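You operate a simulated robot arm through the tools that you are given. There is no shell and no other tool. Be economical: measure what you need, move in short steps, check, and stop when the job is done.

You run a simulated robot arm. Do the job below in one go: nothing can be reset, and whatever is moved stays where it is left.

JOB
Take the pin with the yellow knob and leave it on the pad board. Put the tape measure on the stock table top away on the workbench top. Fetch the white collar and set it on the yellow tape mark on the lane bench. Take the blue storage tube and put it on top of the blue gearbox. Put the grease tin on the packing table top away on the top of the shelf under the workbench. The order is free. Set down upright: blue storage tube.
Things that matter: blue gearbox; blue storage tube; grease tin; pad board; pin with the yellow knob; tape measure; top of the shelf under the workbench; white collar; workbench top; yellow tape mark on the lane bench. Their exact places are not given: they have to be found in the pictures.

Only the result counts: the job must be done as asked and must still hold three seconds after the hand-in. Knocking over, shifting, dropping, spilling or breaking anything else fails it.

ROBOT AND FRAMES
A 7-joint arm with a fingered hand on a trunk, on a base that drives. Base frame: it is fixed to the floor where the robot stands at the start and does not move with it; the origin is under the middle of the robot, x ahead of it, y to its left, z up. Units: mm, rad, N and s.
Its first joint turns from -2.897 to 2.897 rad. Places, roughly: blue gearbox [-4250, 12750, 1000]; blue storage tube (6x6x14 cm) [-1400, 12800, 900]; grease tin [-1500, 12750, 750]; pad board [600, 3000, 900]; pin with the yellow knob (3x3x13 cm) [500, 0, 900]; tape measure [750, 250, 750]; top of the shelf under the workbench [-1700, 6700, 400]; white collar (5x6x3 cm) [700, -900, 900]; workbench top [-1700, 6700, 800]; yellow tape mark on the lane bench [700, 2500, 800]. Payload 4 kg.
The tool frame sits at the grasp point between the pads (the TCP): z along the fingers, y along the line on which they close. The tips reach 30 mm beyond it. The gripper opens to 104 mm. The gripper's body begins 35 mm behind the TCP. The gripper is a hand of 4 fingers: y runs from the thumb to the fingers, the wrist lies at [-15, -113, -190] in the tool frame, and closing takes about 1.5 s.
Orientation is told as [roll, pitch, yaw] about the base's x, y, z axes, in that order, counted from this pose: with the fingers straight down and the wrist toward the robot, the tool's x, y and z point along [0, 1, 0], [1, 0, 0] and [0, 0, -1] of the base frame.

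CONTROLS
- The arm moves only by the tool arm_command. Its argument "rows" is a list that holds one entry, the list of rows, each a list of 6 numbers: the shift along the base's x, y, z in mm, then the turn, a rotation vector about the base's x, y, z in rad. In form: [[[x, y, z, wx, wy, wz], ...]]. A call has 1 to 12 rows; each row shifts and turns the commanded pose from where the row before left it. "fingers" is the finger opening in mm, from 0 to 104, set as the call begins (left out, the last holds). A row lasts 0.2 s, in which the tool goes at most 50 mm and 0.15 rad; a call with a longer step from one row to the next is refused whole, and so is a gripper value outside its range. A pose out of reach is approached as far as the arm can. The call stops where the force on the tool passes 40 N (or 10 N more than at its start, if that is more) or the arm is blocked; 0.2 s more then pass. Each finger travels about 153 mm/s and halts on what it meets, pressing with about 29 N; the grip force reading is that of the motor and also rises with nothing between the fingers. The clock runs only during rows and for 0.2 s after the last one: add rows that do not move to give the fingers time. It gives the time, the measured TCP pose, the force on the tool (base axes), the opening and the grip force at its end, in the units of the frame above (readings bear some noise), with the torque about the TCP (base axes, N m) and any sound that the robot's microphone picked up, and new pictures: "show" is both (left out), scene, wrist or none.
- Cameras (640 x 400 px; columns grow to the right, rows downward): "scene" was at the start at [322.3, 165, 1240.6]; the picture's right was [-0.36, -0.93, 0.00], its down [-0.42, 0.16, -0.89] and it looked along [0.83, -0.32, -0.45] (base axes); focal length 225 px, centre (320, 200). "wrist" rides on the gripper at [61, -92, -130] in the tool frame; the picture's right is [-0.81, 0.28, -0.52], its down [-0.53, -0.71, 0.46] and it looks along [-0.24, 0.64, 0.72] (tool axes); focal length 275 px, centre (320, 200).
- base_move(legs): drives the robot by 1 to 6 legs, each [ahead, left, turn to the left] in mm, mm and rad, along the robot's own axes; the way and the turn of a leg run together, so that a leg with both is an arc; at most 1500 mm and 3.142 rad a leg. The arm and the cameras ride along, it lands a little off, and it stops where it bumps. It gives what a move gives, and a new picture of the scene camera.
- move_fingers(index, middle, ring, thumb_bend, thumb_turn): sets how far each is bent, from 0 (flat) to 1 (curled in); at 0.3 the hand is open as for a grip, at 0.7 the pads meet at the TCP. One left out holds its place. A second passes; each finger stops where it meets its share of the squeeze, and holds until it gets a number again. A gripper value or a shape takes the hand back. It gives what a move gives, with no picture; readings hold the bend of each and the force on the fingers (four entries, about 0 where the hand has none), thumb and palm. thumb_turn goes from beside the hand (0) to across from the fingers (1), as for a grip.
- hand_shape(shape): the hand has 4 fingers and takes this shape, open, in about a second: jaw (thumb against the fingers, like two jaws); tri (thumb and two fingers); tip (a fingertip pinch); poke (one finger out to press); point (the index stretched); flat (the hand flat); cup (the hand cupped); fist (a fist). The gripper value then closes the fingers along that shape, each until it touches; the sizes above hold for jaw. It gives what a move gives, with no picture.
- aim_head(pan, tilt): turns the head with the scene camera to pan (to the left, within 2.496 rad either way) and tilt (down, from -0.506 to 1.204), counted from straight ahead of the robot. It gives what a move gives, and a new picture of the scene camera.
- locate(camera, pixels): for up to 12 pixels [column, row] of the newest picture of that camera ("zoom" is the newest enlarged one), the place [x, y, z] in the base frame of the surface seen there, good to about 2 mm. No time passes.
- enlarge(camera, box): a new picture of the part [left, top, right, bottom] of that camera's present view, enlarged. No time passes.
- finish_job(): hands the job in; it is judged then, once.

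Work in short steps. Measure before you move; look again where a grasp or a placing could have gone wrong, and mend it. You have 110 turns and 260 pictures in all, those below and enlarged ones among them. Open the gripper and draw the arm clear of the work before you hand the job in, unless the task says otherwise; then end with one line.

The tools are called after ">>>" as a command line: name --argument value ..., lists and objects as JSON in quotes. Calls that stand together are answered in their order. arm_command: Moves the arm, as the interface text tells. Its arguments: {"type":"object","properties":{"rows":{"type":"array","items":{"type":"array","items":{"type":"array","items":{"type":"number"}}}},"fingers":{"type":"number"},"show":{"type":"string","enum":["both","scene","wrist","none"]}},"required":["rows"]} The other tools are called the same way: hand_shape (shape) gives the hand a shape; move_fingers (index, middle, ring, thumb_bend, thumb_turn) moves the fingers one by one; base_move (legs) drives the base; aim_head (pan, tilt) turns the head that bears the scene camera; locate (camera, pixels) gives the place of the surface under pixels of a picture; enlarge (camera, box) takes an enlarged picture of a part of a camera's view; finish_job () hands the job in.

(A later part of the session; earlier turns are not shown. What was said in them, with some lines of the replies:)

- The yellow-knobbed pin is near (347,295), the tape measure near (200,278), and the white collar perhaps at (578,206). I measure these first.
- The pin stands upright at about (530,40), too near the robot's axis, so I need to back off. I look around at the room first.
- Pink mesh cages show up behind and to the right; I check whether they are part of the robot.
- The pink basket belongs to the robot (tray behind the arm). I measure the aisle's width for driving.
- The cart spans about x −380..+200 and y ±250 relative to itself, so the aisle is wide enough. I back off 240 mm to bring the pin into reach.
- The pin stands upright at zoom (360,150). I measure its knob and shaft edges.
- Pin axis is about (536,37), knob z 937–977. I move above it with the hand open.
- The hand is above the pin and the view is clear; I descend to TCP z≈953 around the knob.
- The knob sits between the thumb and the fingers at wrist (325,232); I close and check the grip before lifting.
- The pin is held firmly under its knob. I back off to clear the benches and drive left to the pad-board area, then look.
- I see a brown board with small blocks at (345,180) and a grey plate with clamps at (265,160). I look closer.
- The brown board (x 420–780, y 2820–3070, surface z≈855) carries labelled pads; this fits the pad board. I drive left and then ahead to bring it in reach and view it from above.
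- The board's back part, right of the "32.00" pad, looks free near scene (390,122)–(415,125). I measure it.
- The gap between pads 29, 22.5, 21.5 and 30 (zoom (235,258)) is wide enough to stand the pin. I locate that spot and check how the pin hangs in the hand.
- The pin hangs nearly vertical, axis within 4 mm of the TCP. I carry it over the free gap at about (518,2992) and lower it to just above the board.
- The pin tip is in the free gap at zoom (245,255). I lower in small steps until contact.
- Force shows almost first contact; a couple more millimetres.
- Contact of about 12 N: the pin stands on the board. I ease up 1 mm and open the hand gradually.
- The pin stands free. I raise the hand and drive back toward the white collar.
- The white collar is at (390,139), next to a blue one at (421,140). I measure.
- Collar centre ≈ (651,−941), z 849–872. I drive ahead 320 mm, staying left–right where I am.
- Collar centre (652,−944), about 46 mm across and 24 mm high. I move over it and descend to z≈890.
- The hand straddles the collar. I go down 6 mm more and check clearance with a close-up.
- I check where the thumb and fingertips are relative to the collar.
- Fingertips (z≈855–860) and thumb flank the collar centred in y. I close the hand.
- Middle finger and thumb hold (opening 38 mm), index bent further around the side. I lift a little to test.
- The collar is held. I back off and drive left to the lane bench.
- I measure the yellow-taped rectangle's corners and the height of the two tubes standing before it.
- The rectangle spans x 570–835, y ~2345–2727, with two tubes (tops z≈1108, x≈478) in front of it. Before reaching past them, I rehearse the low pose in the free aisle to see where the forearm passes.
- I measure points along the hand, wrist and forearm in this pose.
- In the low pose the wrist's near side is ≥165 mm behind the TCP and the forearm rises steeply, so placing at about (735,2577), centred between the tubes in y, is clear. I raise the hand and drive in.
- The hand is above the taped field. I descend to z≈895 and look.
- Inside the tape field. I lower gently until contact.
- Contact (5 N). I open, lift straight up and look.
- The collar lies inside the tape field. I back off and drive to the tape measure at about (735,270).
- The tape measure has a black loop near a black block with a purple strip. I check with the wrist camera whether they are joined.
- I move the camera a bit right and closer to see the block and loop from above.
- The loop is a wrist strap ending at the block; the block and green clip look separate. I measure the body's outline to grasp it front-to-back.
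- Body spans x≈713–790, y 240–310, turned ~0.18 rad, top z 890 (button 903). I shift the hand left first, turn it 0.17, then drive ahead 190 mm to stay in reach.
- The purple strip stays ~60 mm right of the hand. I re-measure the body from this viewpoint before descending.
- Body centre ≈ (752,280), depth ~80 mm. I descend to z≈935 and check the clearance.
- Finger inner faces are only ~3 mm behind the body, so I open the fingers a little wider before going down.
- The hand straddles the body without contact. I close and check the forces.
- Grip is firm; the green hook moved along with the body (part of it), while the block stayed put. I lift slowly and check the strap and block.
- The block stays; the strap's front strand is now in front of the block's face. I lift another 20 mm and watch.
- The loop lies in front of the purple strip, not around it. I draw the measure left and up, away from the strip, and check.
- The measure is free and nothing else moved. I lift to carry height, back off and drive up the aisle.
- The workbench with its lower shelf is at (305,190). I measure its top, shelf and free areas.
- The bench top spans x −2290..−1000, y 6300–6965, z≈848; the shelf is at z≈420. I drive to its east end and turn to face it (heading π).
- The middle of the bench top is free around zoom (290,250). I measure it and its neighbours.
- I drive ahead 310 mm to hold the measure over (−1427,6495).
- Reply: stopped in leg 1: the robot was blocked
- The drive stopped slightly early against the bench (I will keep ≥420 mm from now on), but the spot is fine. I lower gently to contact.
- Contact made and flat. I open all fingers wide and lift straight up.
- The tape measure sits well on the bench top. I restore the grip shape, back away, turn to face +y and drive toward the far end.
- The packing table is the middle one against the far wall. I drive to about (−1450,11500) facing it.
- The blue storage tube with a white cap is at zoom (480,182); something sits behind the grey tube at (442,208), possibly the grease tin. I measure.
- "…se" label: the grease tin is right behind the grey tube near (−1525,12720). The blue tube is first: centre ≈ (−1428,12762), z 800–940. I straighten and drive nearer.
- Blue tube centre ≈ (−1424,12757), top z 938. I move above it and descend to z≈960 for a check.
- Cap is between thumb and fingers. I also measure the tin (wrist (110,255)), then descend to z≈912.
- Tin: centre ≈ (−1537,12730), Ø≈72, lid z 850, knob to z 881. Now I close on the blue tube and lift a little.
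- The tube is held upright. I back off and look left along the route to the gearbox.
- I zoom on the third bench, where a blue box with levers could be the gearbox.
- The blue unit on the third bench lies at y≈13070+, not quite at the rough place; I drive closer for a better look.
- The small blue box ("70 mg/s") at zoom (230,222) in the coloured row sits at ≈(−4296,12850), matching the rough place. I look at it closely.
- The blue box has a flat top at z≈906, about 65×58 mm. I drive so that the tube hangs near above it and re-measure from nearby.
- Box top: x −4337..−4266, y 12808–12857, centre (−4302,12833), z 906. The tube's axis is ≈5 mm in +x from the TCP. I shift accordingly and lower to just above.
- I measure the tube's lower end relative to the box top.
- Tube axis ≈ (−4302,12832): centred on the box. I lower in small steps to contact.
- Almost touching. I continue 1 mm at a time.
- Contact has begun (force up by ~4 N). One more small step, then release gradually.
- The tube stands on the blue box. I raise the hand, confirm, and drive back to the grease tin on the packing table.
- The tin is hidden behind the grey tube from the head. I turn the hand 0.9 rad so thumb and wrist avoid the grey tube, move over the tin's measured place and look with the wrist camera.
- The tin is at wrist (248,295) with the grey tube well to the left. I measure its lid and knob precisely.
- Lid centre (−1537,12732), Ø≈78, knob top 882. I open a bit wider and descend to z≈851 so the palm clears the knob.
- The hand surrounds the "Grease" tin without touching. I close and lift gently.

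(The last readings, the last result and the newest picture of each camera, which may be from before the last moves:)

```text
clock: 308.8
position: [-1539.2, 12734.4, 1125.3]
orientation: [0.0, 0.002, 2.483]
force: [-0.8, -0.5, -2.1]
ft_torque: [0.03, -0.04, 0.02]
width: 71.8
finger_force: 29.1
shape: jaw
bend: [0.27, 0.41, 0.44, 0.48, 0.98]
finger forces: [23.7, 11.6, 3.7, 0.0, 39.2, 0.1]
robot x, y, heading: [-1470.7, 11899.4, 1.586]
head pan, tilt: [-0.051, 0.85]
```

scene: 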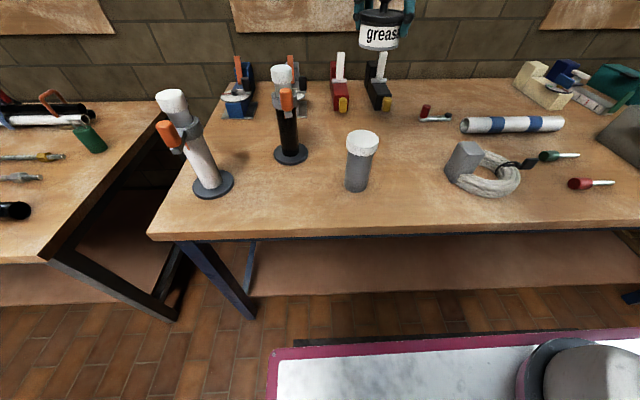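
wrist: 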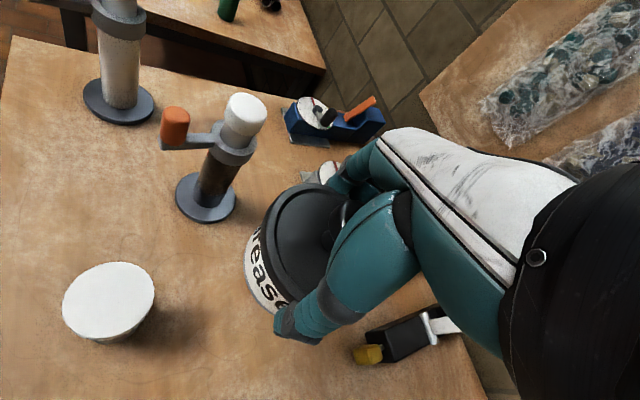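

The whole tin is in hand. I drive back to the workbench's east end, turning to heading π on the way.

>>> base_move --legs '[[-500, 0, 0], [0, 0, 1.556], [-600, 1000, 0], [-600, 1000, 0], [0, 1400, 0], [-30, 1400, 0]]'

>>> aim_head --pan 0.0 --tilt 0.55

```text
clock: 339.9
position: [-986.4, 6511.6, 1124.4]
orientation: [0.0, 0.002, -2.223]
force: [-0.3, -0.1, -2.0]
ft_torque: [-0.02, -0.02, -0.02]
width: 71.1
finger_force: 29.1
shape: jaw
bend: [0.27, 0.41, 0.45, 0.48, 0.98]
finger forces: [23.0, 11.4, 3.7, 0.1, 38.1, 0.0]
robot x, y, heading: [-148.4, 6586.8, -3.119]
head pan, tilt: [-0.051, 0.85]
```

scene: 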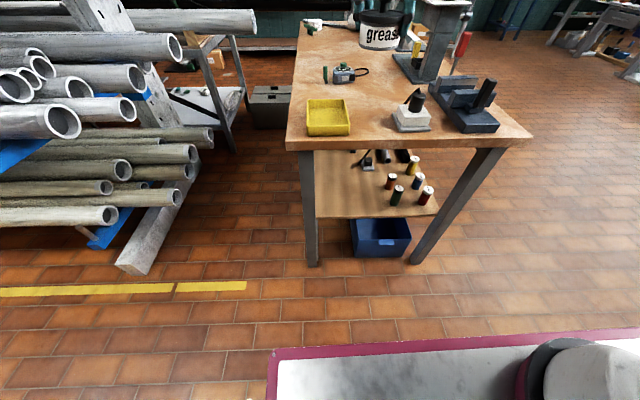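

```text
clock: 340.7
position: [-986.2, 6512.2, 1124.6]
orientation: [0.001, 0.003, -2.222]
force: [0.3, 0.4, -2.7]
ft_torque: [0.02, 0.0, 0.01]
width: 71.1
finger_force: 29.0
shape: jaw
bend: [0.27, 0.41, 0.45, 0.48, 0.98]
finger forces: [22.8, 11.5, 3.6, 0.1, 38.1, 0.0]
robot x, y, heading: [-151.2, 6583.7, -3.124]
head pan, tilt: [0.0, 0.55]
```

scene: 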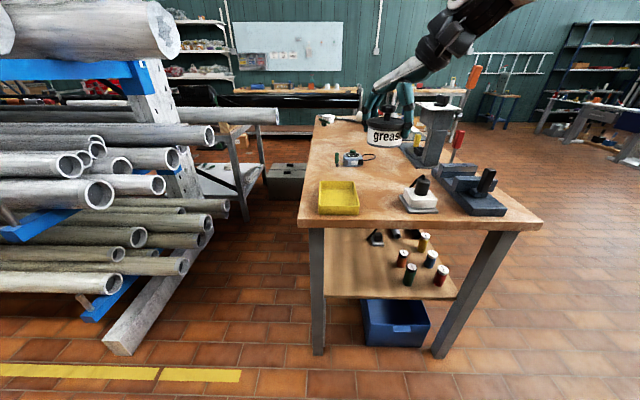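

The shelf's near-left part is free (around (350,265)); spools stand at (402,258)+. I measure edges, underside and spools.

>>> enlarge --camera "scene" --box '[290, 170, 490, 330]'

>>> locate --camera "scene" --pixels '[[340, 292], [400, 296], [345, 285], [340, 265], [375, 280], [402, 258], [410, 278], [360, 221], [360, 230], [316, 290], [376, 237], [380, 265]]'

```text
2.50 times, centred on (390, 250) of scene
```

zoom: 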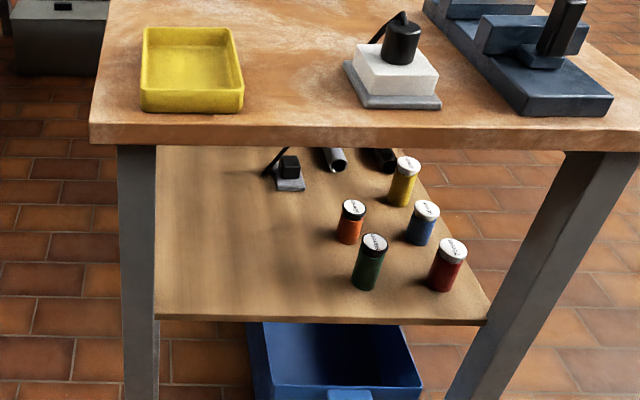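

```text
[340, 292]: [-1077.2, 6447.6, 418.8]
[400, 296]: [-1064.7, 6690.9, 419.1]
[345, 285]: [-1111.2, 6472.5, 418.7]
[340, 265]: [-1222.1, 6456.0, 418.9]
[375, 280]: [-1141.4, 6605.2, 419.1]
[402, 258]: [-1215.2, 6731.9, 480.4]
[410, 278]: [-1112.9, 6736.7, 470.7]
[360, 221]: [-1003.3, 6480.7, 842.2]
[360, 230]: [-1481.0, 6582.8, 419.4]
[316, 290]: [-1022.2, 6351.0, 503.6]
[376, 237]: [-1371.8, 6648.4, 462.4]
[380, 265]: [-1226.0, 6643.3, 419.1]
```

Shelf edge is at x≈−1050, top edge at −1000, underside ≈810. I back off 300 mm and rehearse the low vertical pose (yaw back, lower to z≈480) in free air to see where the forearm runs.

>>> base_move --legs '[[-300, 0, -0.02]]'

>>> arm_command --rows '[[[-8, 0, -48, 0, 0, -0.15], [-8, 0, -48, 0, 0, -0.15], [-8, 0, -48, 0, 0, -0.15], [-8, 0, -48, 0, 0, -0.15], [-8, 0, -48, 0, 0, -0.15], [-8, 0, -48, 0, 0, -0.15], [-8, 0, -48, 0, 0, 0], [-8, 0, -48, 0, 0, 0], [-8, 0, -48, 0, 0, 0], [0, 0, -48, 0, 0, 0], [0, 0, -48, 0, 0, 0], [0, 0, -48, 0, 0, 0]]]' --show "none"

>>> arm_command --rows '[[[0, 0, -35, 0, 0, 0], [0, 0, -30, 0, 0, 0], [0, 0, 0, 0, 0, 0]]]' --show "none"

>>> aim_head --pan -0.2 --tilt 0.7

```text
clock: 342.7
position: [-688.3, 6534.7, 1125.7]
orientation: [0.001, 0.002, -2.248]
force: [0.7, -0.3, -2.5]
ft_torque: [-0.05, 0.01, 0.01]
width: 71.3
finger_force: 28.1
shape: jaw
bend: [0.27, 0.41, 0.45, 0.48, 0.98]
finger forces: [22.9, 11.4, 3.6, 0.0, 38.1, 0.0]
robot x, y, heading: [152.2, 6585.7, 3.141]
head pan, tilt: [0.0, 0.55]
```

scene: 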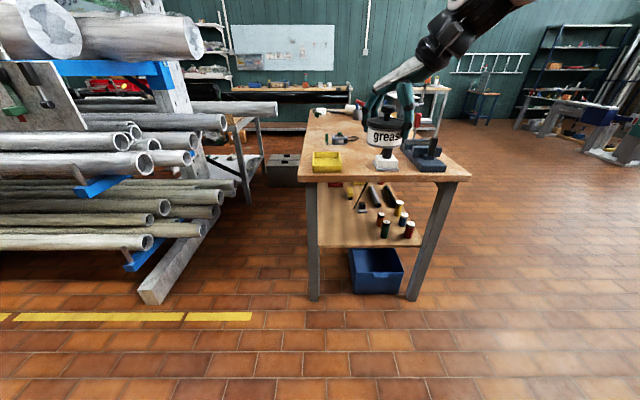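

```text
clock: 345.3
position: [-761.4, 6534.5, 549.0]
orientation: [0.0, 0.002, 3.136]
force: [0.0, -0.6, -2.1]
ft_torque: [0.01, 0.0, -0.01]
width: 70.7
finger_force: 29.0
shape: jaw
bend: [0.27, 0.41, 0.45, 0.49, 0.98]
finger forces: [22.5, 11.4, 3.5, 0.0, 37.2, 0.1]
robot x, y, heading: [149.9, 6589.3, 3.135]
head pan, tilt: [0.0, 0.55]
```

```text
clock: 346.1
position: [-758.8, 6535.6, 485.1]
orientation: [0.001, 0.002, 3.136]
force: [-0.6, 0.2, -2.1]
ft_torque: [0.01, 0.01, -0.02]
width: 70.4
finger_force: 29.1
shape: jaw
bend: [0.27, 0.41, 0.45, 0.49, 0.98]
finger forces: [22.5, 11.4, 3.5, 0.0, 37.1, 0.0]
robot x, y, heading: [146.2, 6587.8, 3.135]
head pan, tilt: [0.0, 0.55]
```

```text
clock: 346.9
position: [-759.1, 6534.2, 485.7]
orientation: [0.0, 0.003, 3.136]
force: [-0.1, -0.3, -2.2]
ft_torque: [-0.02, 0.03, -0.01]
width: 70.8
finger_force: 28.9
shape: jaw
bend: [0.27, 0.41, 0.45, 0.49, 0.98]
finger forces: [22.5, 11.3, 3.5, 0.1, 37.1, 0.0]
robot x, y, heading: [148.9, 6590.7, 3.135]
head pan, tilt: [-0.201, 0.7]
```

scene: 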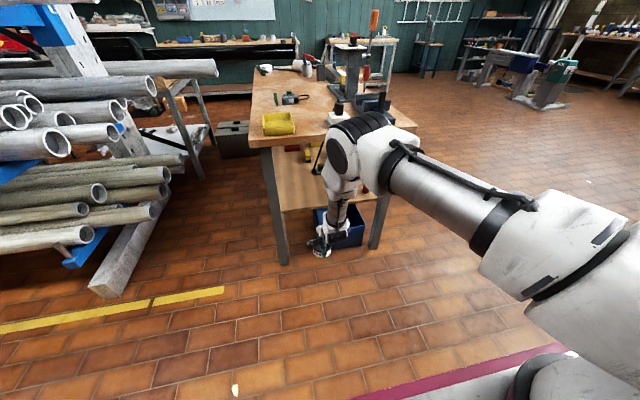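

The pose is reachable. I measure where the links above the hand run relative to the TCP (−759,6535,485).

>>> locate --camera "scene" --pixels '[[325, 245], [330, 225], [335, 205], [335, 185], [335, 165], [335, 140], [352, 122], [380, 118], [345, 150], [395, 150], [400, 190], [345, 180]]'

>>> enlarge --camera "scene" --box '[270, 90, 470, 270]'

```text
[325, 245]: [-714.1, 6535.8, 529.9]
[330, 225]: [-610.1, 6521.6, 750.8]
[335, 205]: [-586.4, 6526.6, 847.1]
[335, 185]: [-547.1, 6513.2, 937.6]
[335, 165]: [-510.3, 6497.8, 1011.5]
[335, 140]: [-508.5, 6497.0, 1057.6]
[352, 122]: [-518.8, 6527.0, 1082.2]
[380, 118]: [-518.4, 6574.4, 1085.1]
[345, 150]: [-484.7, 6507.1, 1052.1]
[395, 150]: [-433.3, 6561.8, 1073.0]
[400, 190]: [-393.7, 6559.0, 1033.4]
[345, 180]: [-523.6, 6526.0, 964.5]
```

```text
2.22 times, centred on (370, 180) of scene
```

zoom: 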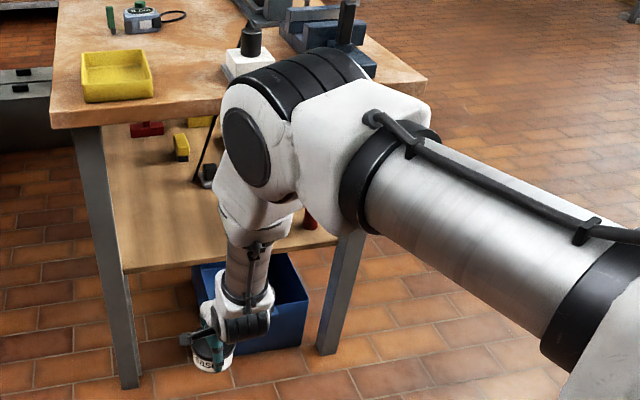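

At +340 mm above the TCP the link's robot-side surface is only ~168 mm behind. A longer reach should tilt the link back; I extend 60 mm more and re-measure.

>>> arm_command --rows '[[[-20, 0, 0, 0, 0, 0], [-20, 0, -10, 0, 0, 0], [-20, 0, -5, 0, 0, 0], [0, 0, 0, 0, 0, 0]]]' --show "scene"

>>> enlarge --camera "scene" --box '[270, 90, 430, 250]'

>>> locate --camera "zoom" --pixels '[[210, 330], [215, 300], [215, 280], [220, 260], [220, 240], [225, 220], [240, 270], [195, 280], [230, 200], [205, 350]]'

```text
clock: 347.9
position: [-819.2, 6535.1, 468.1]
orientation: [-0.002, 0.004, 3.137]
force: [0.1, -0.4, -2.9]
ft_torque: [0.0, 0.02, -0.01]
width: 70.7
finger_force: 29.4
shape: jaw
bend: [0.27, 0.41, 0.45, 0.49, 0.98]
finger forces: [22.5, 11.3, 3.4, 0.1, 37.1, 0.0]
robot x, y, heading: [144.3, 6584.7, 3.142]
head pan, tilt: [-0.201, 0.7]
```

scene: 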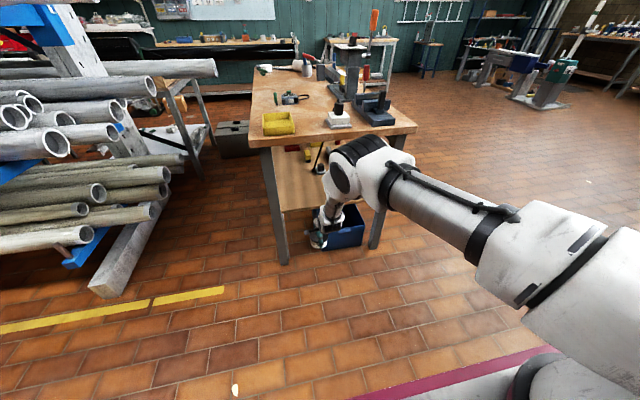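

```text
2.50 times, centred on (350, 170) of scene
```

zoom: 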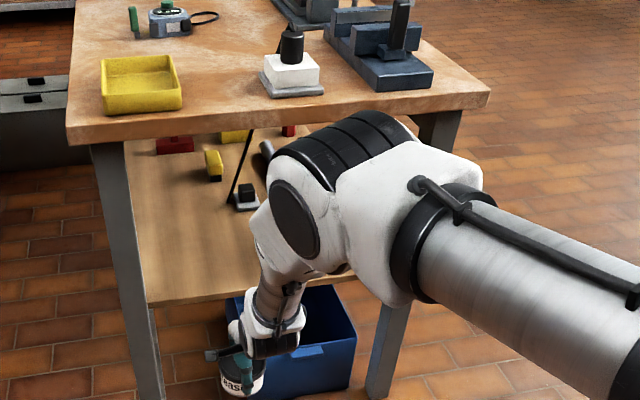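

```text
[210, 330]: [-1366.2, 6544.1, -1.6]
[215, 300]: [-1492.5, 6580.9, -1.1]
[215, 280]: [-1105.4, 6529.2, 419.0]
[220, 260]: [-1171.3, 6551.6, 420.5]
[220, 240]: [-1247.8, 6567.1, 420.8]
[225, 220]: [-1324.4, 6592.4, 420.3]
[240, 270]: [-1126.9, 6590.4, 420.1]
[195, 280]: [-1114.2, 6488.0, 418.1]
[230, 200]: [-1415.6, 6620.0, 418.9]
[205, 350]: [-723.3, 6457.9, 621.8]
```

My pixels missed the link; I sample it at zoom (270,300) upward.

>>> locate --camera "zoom" --pixels '[[262, 318], [265, 300], [272, 290], [275, 280], [270, 270], [262, 255], [255, 240], [252, 225], [268, 210], [290, 285], [255, 300], [300, 255]]'

```text
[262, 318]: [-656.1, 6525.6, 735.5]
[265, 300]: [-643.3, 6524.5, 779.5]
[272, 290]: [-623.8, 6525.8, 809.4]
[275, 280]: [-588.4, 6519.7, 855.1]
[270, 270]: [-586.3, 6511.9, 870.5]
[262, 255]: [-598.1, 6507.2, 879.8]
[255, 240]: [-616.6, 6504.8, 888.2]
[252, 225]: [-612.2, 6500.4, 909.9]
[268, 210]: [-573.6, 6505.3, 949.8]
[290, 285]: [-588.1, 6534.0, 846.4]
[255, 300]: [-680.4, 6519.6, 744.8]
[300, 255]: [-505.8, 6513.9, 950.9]
```

At this reach the link's robot-side surface is ~195 mm behind the TCP at underside height, so its front clears a ~100 mm insertion. I raise 10 mm and drive in to just short of the final position.

>>> arm_command --rows '[[[0, 0, 11, 0, 0, 0], [0, 0, 0, 0, 0, 0]]]' --show "none"

>>> base_move --legs '[[255, 0, 0]]'

>>> enlarge --camera "scene" --box '[250, 130, 450, 290]'

>>> enlarge --camera "wrist" --box '[0, 0, 640, 400]'

```text
clock: 348.5
position: [-818.4, 6535.8, 478.3]
orientation: [-0.001, 0.005, 3.136]
force: [-1.3, -0.1, -2.5]
ft_torque: [0.02, 0.01, -0.04]
width: 70.9
finger_force: 29.1
shape: jaw
bend: [0.27, 0.41, 0.45, 0.49, 0.98]
finger forces: [22.5, 11.3, 3.5, 0.1, 37.2, 0.0]
robot x, y, heading: [148.0, 6585.4, 3.138]
head pan, tilt: [-0.201, 0.7]
```

```text
clock: 350.3
position: [-1075.1, 6531.1, 478.2]
orientation: [0.0, 0.003, 3.14]
force: [-0.3, 0.6, -1.8]
ft_torque: [0.01, 0.03, -0.02]
width: 70.8
finger_force: 29.1
shape: jaw
bend: [0.27, 0.41, 0.45, 0.49, 0.98]
finger forces: [22.5, 11.2, 3.4, 0.0, 37.0, 0.1]
robot x, y, heading: [-109.8, 6586.6, 3.139]
head pan, tilt: [-0.201, 0.7]
```

scene: 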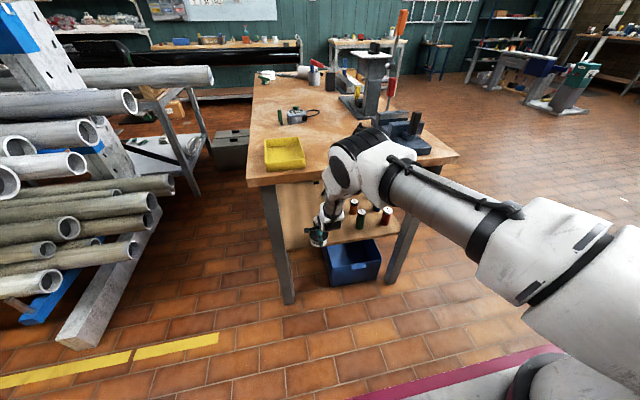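

```text
2.50 times, centred on (350, 210) of scene
```

zoom: 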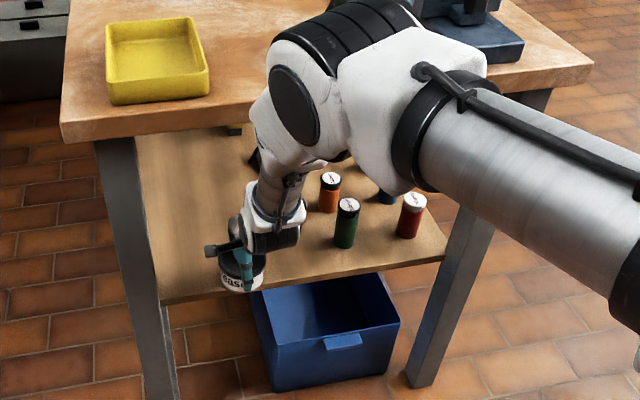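

```text
1.00 times, centred on (320, 200) of wrist
```

zoom: 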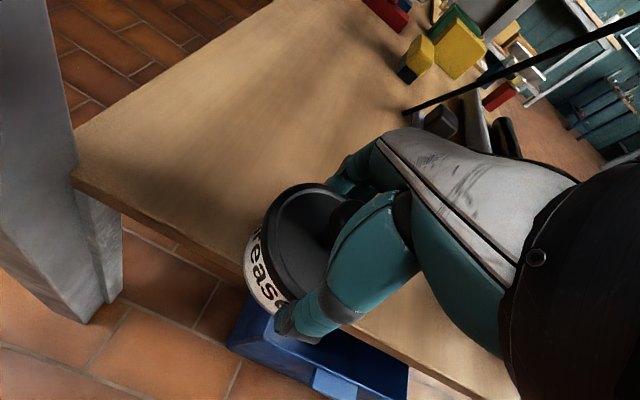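

Clear so far; the tin's near rim is still at the shelf edge. I locate the edge and advance 25 mm more.

>>> locate --camera "zoom" --pixels '[[90, 180], [200, 245], [235, 262], [385, 335], [440, 365], [300, 240], [270, 290]]'

>>> base_move --legs '[[24, 0, 0]]'

>>> enlarge --camera "scene" --box '[270, 130, 390, 250]'

>>> locate --camera "zoom" --pixels '[[190, 140], [185, 160], [200, 185], [215, 195], [100, 170], [150, 165], [240, 130], [180, 120], [230, 205], [205, 230]]'

```text
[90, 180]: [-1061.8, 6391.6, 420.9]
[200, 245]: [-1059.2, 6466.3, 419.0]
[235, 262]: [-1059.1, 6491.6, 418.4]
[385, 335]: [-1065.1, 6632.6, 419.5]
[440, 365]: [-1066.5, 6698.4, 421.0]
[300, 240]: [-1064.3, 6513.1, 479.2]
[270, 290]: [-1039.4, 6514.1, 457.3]
```

```text
clock: 351.1
position: [-1099.0, 6532.9, 478.8]
orientation: [0.001, 0.003, 3.141]
force: [0.1, -0.1, -1.9]
ft_torque: [-0.02, 0.02, -0.01]
width: 70.7
finger_force: 29.3
shape: jaw
bend: [0.27, 0.41, 0.45, 0.49, 0.98]
finger forces: [22.5, 11.4, 3.4, 0.0, 37.0, 0.1]
robot x, y, heading: [-131.9, 6588.0, 3.141]
head pan, tilt: [-0.201, 0.7]
```

scene: 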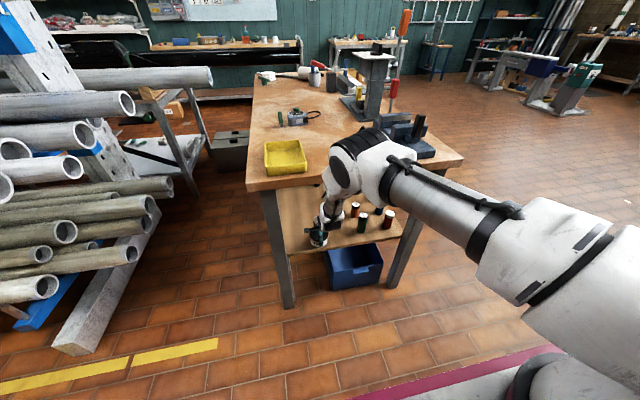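

```text
3.33 times, centred on (330, 190) of scene
```

zoom: 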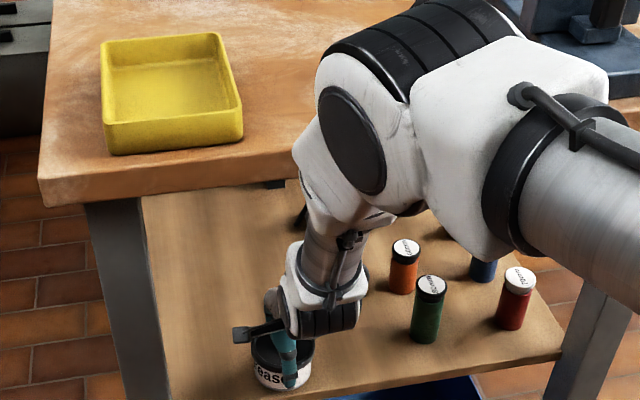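

```text
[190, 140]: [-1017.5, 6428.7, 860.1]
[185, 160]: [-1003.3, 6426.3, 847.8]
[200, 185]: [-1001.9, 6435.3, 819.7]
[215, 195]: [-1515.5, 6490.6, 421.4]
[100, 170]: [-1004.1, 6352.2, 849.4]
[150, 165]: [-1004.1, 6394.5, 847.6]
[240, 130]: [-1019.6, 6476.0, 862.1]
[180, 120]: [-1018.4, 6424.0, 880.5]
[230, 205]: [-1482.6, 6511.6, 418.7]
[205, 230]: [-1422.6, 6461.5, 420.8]
```

Shelf edge is at x≈−1060, so I need about 10 mm more; I extend with the arm (tilting the link further away), watching the force.

>>> arm_command --rows '[[[-5, 0, 0, 0, 0, 0], [-5, 0, 0, 0, 0, 0], [-3, 0, -2, 0, 0, 0], [0, 0, 0, 0, 0, 0]]]' --show "none"

>>> arm_command --rows '[[[0, 0, -3, 0, 0, 0], [0, 0, -3, 0, 0, 0], [0, 0, -1.5, 0, 0, 0], [0, 0, 0, 0, 0, 0]]]' --show "wrist"

```text
clock: 352.1
position: [-1112.2, 6531.8, 478.3]
orientation: [-0.001, 0.003, 3.14]
force: [0.9, -0.2, -3.0]
ft_torque: [0.0, 0.01, 0.0]
width: 70.7
finger_force: 28.9
shape: jaw
bend: [0.27, 0.41, 0.45, 0.49, 0.98]
finger forces: [22.5, 11.4, 3.3, 0.0, 37.0, 0.0]
robot x, y, heading: [-130.4, 6588.2, 3.143]
head pan, tilt: [-0.201, 0.7]
```

```text
clock: 353.1
position: [-1110.5, 6532.1, 470.1]
orientation: [0.001, 0.003, 3.14]
force: [0.4, -0.1, 0.0]
ft_torque: [0.04, 0.04, -0.04]
width: 70.7
finger_force: 29.3
shape: jaw
bend: [0.27, 0.41, 0.45, 0.49, 0.98]
finger forces: [22.4, 11.3, 3.5, 0.0, 37.6, 0.1]
robot x, y, heading: [-137.4, 6589.1, 3.145]
head pan, tilt: [-0.201, 0.7]
```

wrist: 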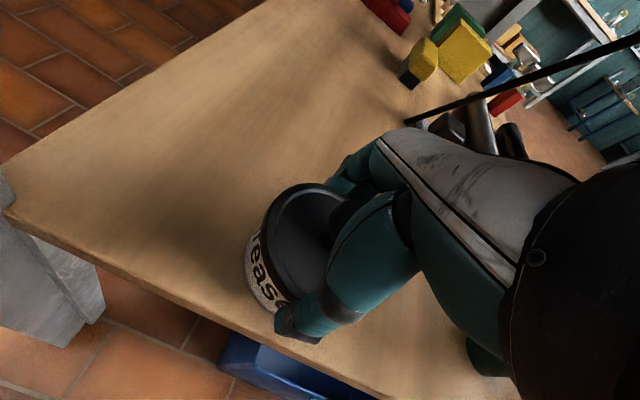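

The tin is over the shelf and just touching (force rising). One more millimetre, then release with the fingers opened modestly.

>>> arm_command --rows '[[[0, 0, -1, 0, 0, 0], [0, 0, -0.5, 0, 0, 0], [0, 0, 0, 0, 0, 0]]]' --show "none"

>>> move_fingers --index 0.2 --middle 0.22 --ring 0.22 --thumb_bend 0.25

>>> enlarge --camera "wrist" --box '[0, 0, 640, 400]'

```text
clock: 353.9
position: [-1111.9, 6531.9, 468.8]
orientation: [0.002, 0.001, 3.14]
force: [2.5, 1.6, 10.5]
ft_torque: [0.11, 0.27, -0.03]
width: 70.5
finger_force: 29.6
shape: jaw
bend: [0.27, 0.41, 0.45, 0.49, 0.98]
finger forces: [21.3, 11.2, 3.7, 0.0, 39.7, 0.0]
robot x, y, heading: [-131.8, 6589.1, 3.145]
head pan, tilt: [-0.201, 0.7]
```

```text
clock: 354.9
position: [-1112.0, 6531.7, 468.2]
orientation: [0.0, 0.003, 3.14]
force: [0.1, 0.0, -0.6]
ft_torque: [-0.01, 0.01, -0.01]
width: 120.7
finger_force: 0.1
shape: fingers
bend: [0.2, 0.22, 0.22, 0.25, 1.0]
finger forces: [0.1, 0.0, 0.1, 0.0, 0.0, 0.0]
robot x, y, heading: [-131.7, 6587.0, 3.145]
head pan, tilt: [-0.201, 0.7]
```

```text
1.00 times, centred on (320, 200) of wrist
```

zoom: 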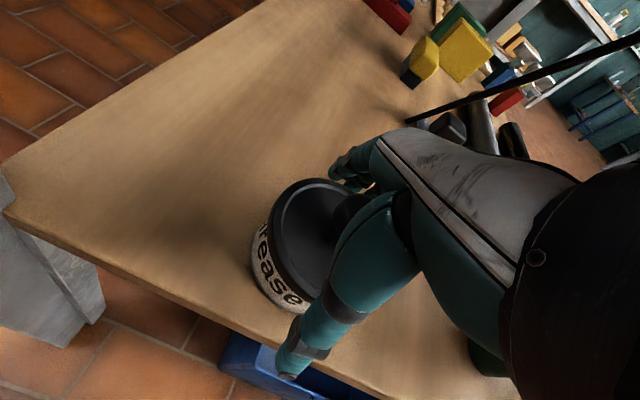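

The tin stands free on the shelf. Lifting straight up would hit the bench top, so I slide the open hand sideways (+y, along the open direction) 92 mm until clear of the tin; spools are further at y≥6715.

>>> arm_command --rows '[[[0, 0, 3, 0, 0, 0], [0, 6, 0, 0, 0, 0], [0, 12, 0, 0, 0, 0], [0, 15, 0, 0, 0, 0], [0, 15, 0, 0, 0, 0], [0, 15, 0, 0, 0, 0], [0, 15, 0, 0, 0, 0], [0, 14, 0, 0, 0, 0], [0, 0, 0, 0, 0, 0]]]' --show "both"

>>> locate --camera "wrist" --pixels '[[200, 250], [250, 250], [150, 250], [200, 200], [200, 300], [320, 330], [290, 370], [345, 170]]'

```text
clock: 356.9
position: [-1111.9, 6624.5, 471.2]
orientation: [0.0, 0.004, 3.142]
force: [-0.3, 0.7, 0.5]
ft_torque: [0.01, -0.01, 0.01]
width: 121.0
finger_force: 0.0
shape: fingers
bend: [0.2, 0.22, 0.22, 0.25, 1.0]
finger forces: [0.1, 0.0, 0.0, 0.0, 0.0, 0.0]
robot x, y, heading: [-132.9, 6589.9, 3.142]
head pan, tilt: [-0.201, 0.7]
```

scene: 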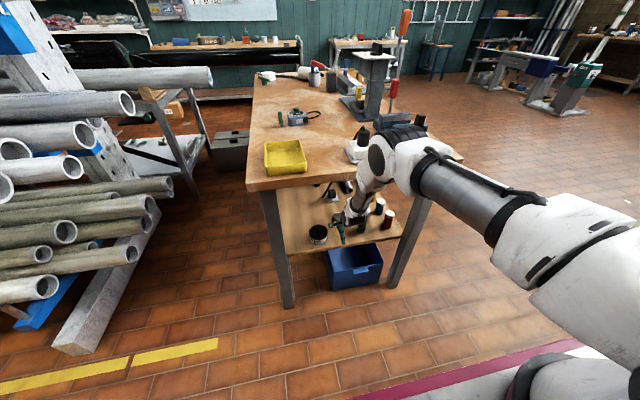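
wrist: 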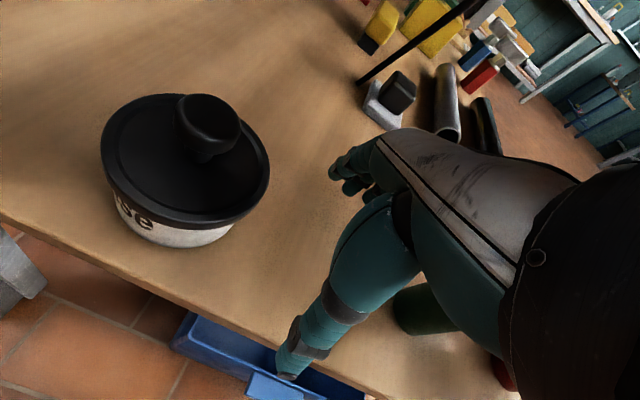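

```text
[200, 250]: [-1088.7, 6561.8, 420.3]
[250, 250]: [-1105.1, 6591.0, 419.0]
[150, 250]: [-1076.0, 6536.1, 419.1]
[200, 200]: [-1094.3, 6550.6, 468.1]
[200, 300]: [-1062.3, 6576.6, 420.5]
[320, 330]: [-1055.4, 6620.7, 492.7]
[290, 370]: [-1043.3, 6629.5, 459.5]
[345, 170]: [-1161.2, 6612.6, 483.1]
```

The hand is beside the tin with ~25 mm clearance and spools clear too. I drive straight back out.

>>> base_move --legs '[[-330, 0, 0]]'

>>> aim_head --pan 0.0 --tilt 0.55

>>> enlarge --camera "scene" --box '[270, 110, 470, 310]'

```text
clock: 359.1
position: [-770.4, 6626.7, 471.1]
orientation: [0.0, 0.002, 3.138]
force: [-0.3, -0.1, 0.6]
ft_torque: [0.0, 0.0, -0.03]
width: 120.9
finger_force: 0.0
shape: fingers
bend: [0.2, 0.22, 0.22, 0.25, 1.0]
finger forces: [0.1, 0.1, 0.1, 0.1, 0.0, 0.1]
robot x, y, heading: [208.5, 6590.5, 3.137]
head pan, tilt: [-0.201, 0.7]
```

scene: 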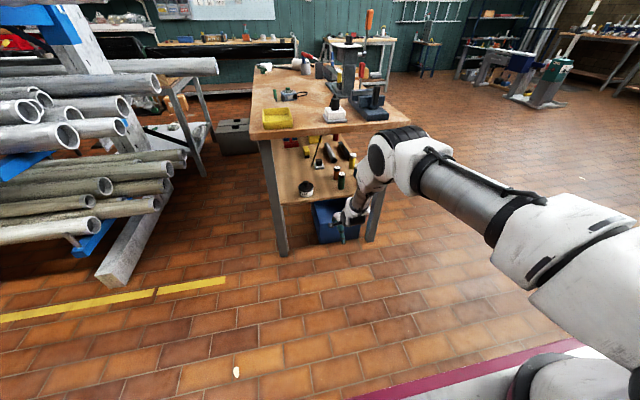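

```text
clock: 359.9
position: [-770.4, 6626.2, 471.7]
orientation: [0.0, 0.004, 3.138]
force: [0.2, 0.0, 0.9]
ft_torque: [0.01, 0.0, 0.01]
width: 120.8
finger_force: 0.1
shape: fingers
bend: [0.2, 0.22, 0.22, 0.25, 1.0]
finger forces: [0.1, 0.0, 0.0, 0.0, 0.0, 0.0]
robot x, y, heading: [211.9, 6587.1, 3.136]
head pan, tilt: [0.0, 0.55]
```

scene: 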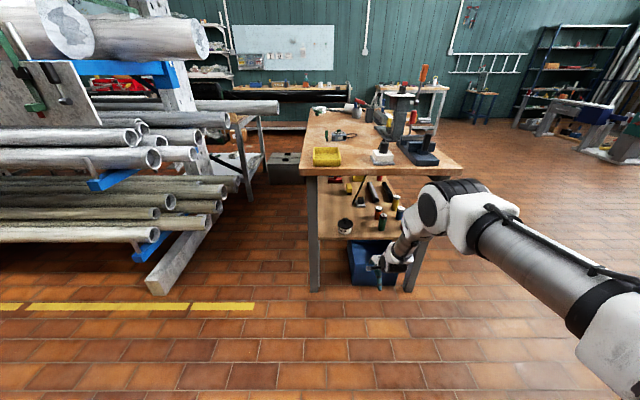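

```text
2.00 times, centred on (370, 210) of scene
```

zoom: 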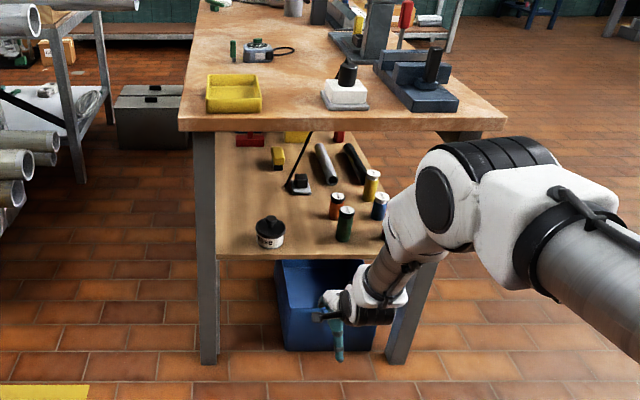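

The tin stands on the shelf and the tape measure on the top. I raise the arm clear and take a last look at the spools.

>>> arm_command --rows '[[[10, 0, 48, 0, 0, 0], [10, 0, 48, 0, 0, 0], [10, 0, 48, 0, 0, 0], [10, 0, 48, 0, 0, 0], [10, 0, 48, 0, 0, 0], [10, 0, 48, 0, 0, 0], [10, 0, 48, 0, 0, 0], [0, 0, 48, 0, 0, 0], [0, 0, 48, 0, 0, 0], [0, 0, 48, 0, 0, 0], [0, 0, 48, 0, 0, 0], [0, 0, 48, 0, 0, 0]]]' --fingers 104 --show "none"

>>> enlarge --camera "scene" --box '[270, 110, 470, 310]'

```text
clock: 362.5
position: [-699.6, 6626.9, 1046.6]
orientation: [-0.002, 0.003, 3.137]
force: [0.7, 0.1, -0.7]
ft_torque: [-0.03, -0.04, 0.01]
width: 104.0
finger_force: 0.0
shape: jaw
bend: [0.3, 0.3, 0.3, 0.3, 0.98]
finger forces: [0.0, 0.0, 0.0, 0.0, 0.1, 0.0]
robot x, y, heading: [210.9, 6588.9, 3.137]
head pan, tilt: [0.0, 0.55]
```

```text
2.00 times, centred on (370, 210) of scene
```

zoom: 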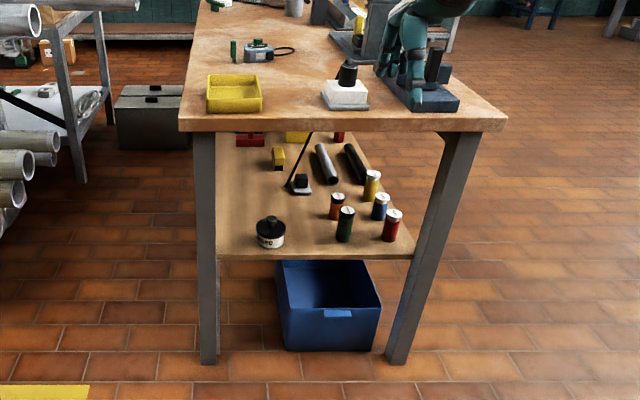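

Nothing else has been disturbed: all five spools stand, the hand is open and the arm is clear. I hand the job in.

>>> finish_job

```text
The job is handed in.
```

All five items are placed and the job is handed in, though I identified the blue gearbox from its rough position only: I took it to be the small blue box labelled "70 mg/s".
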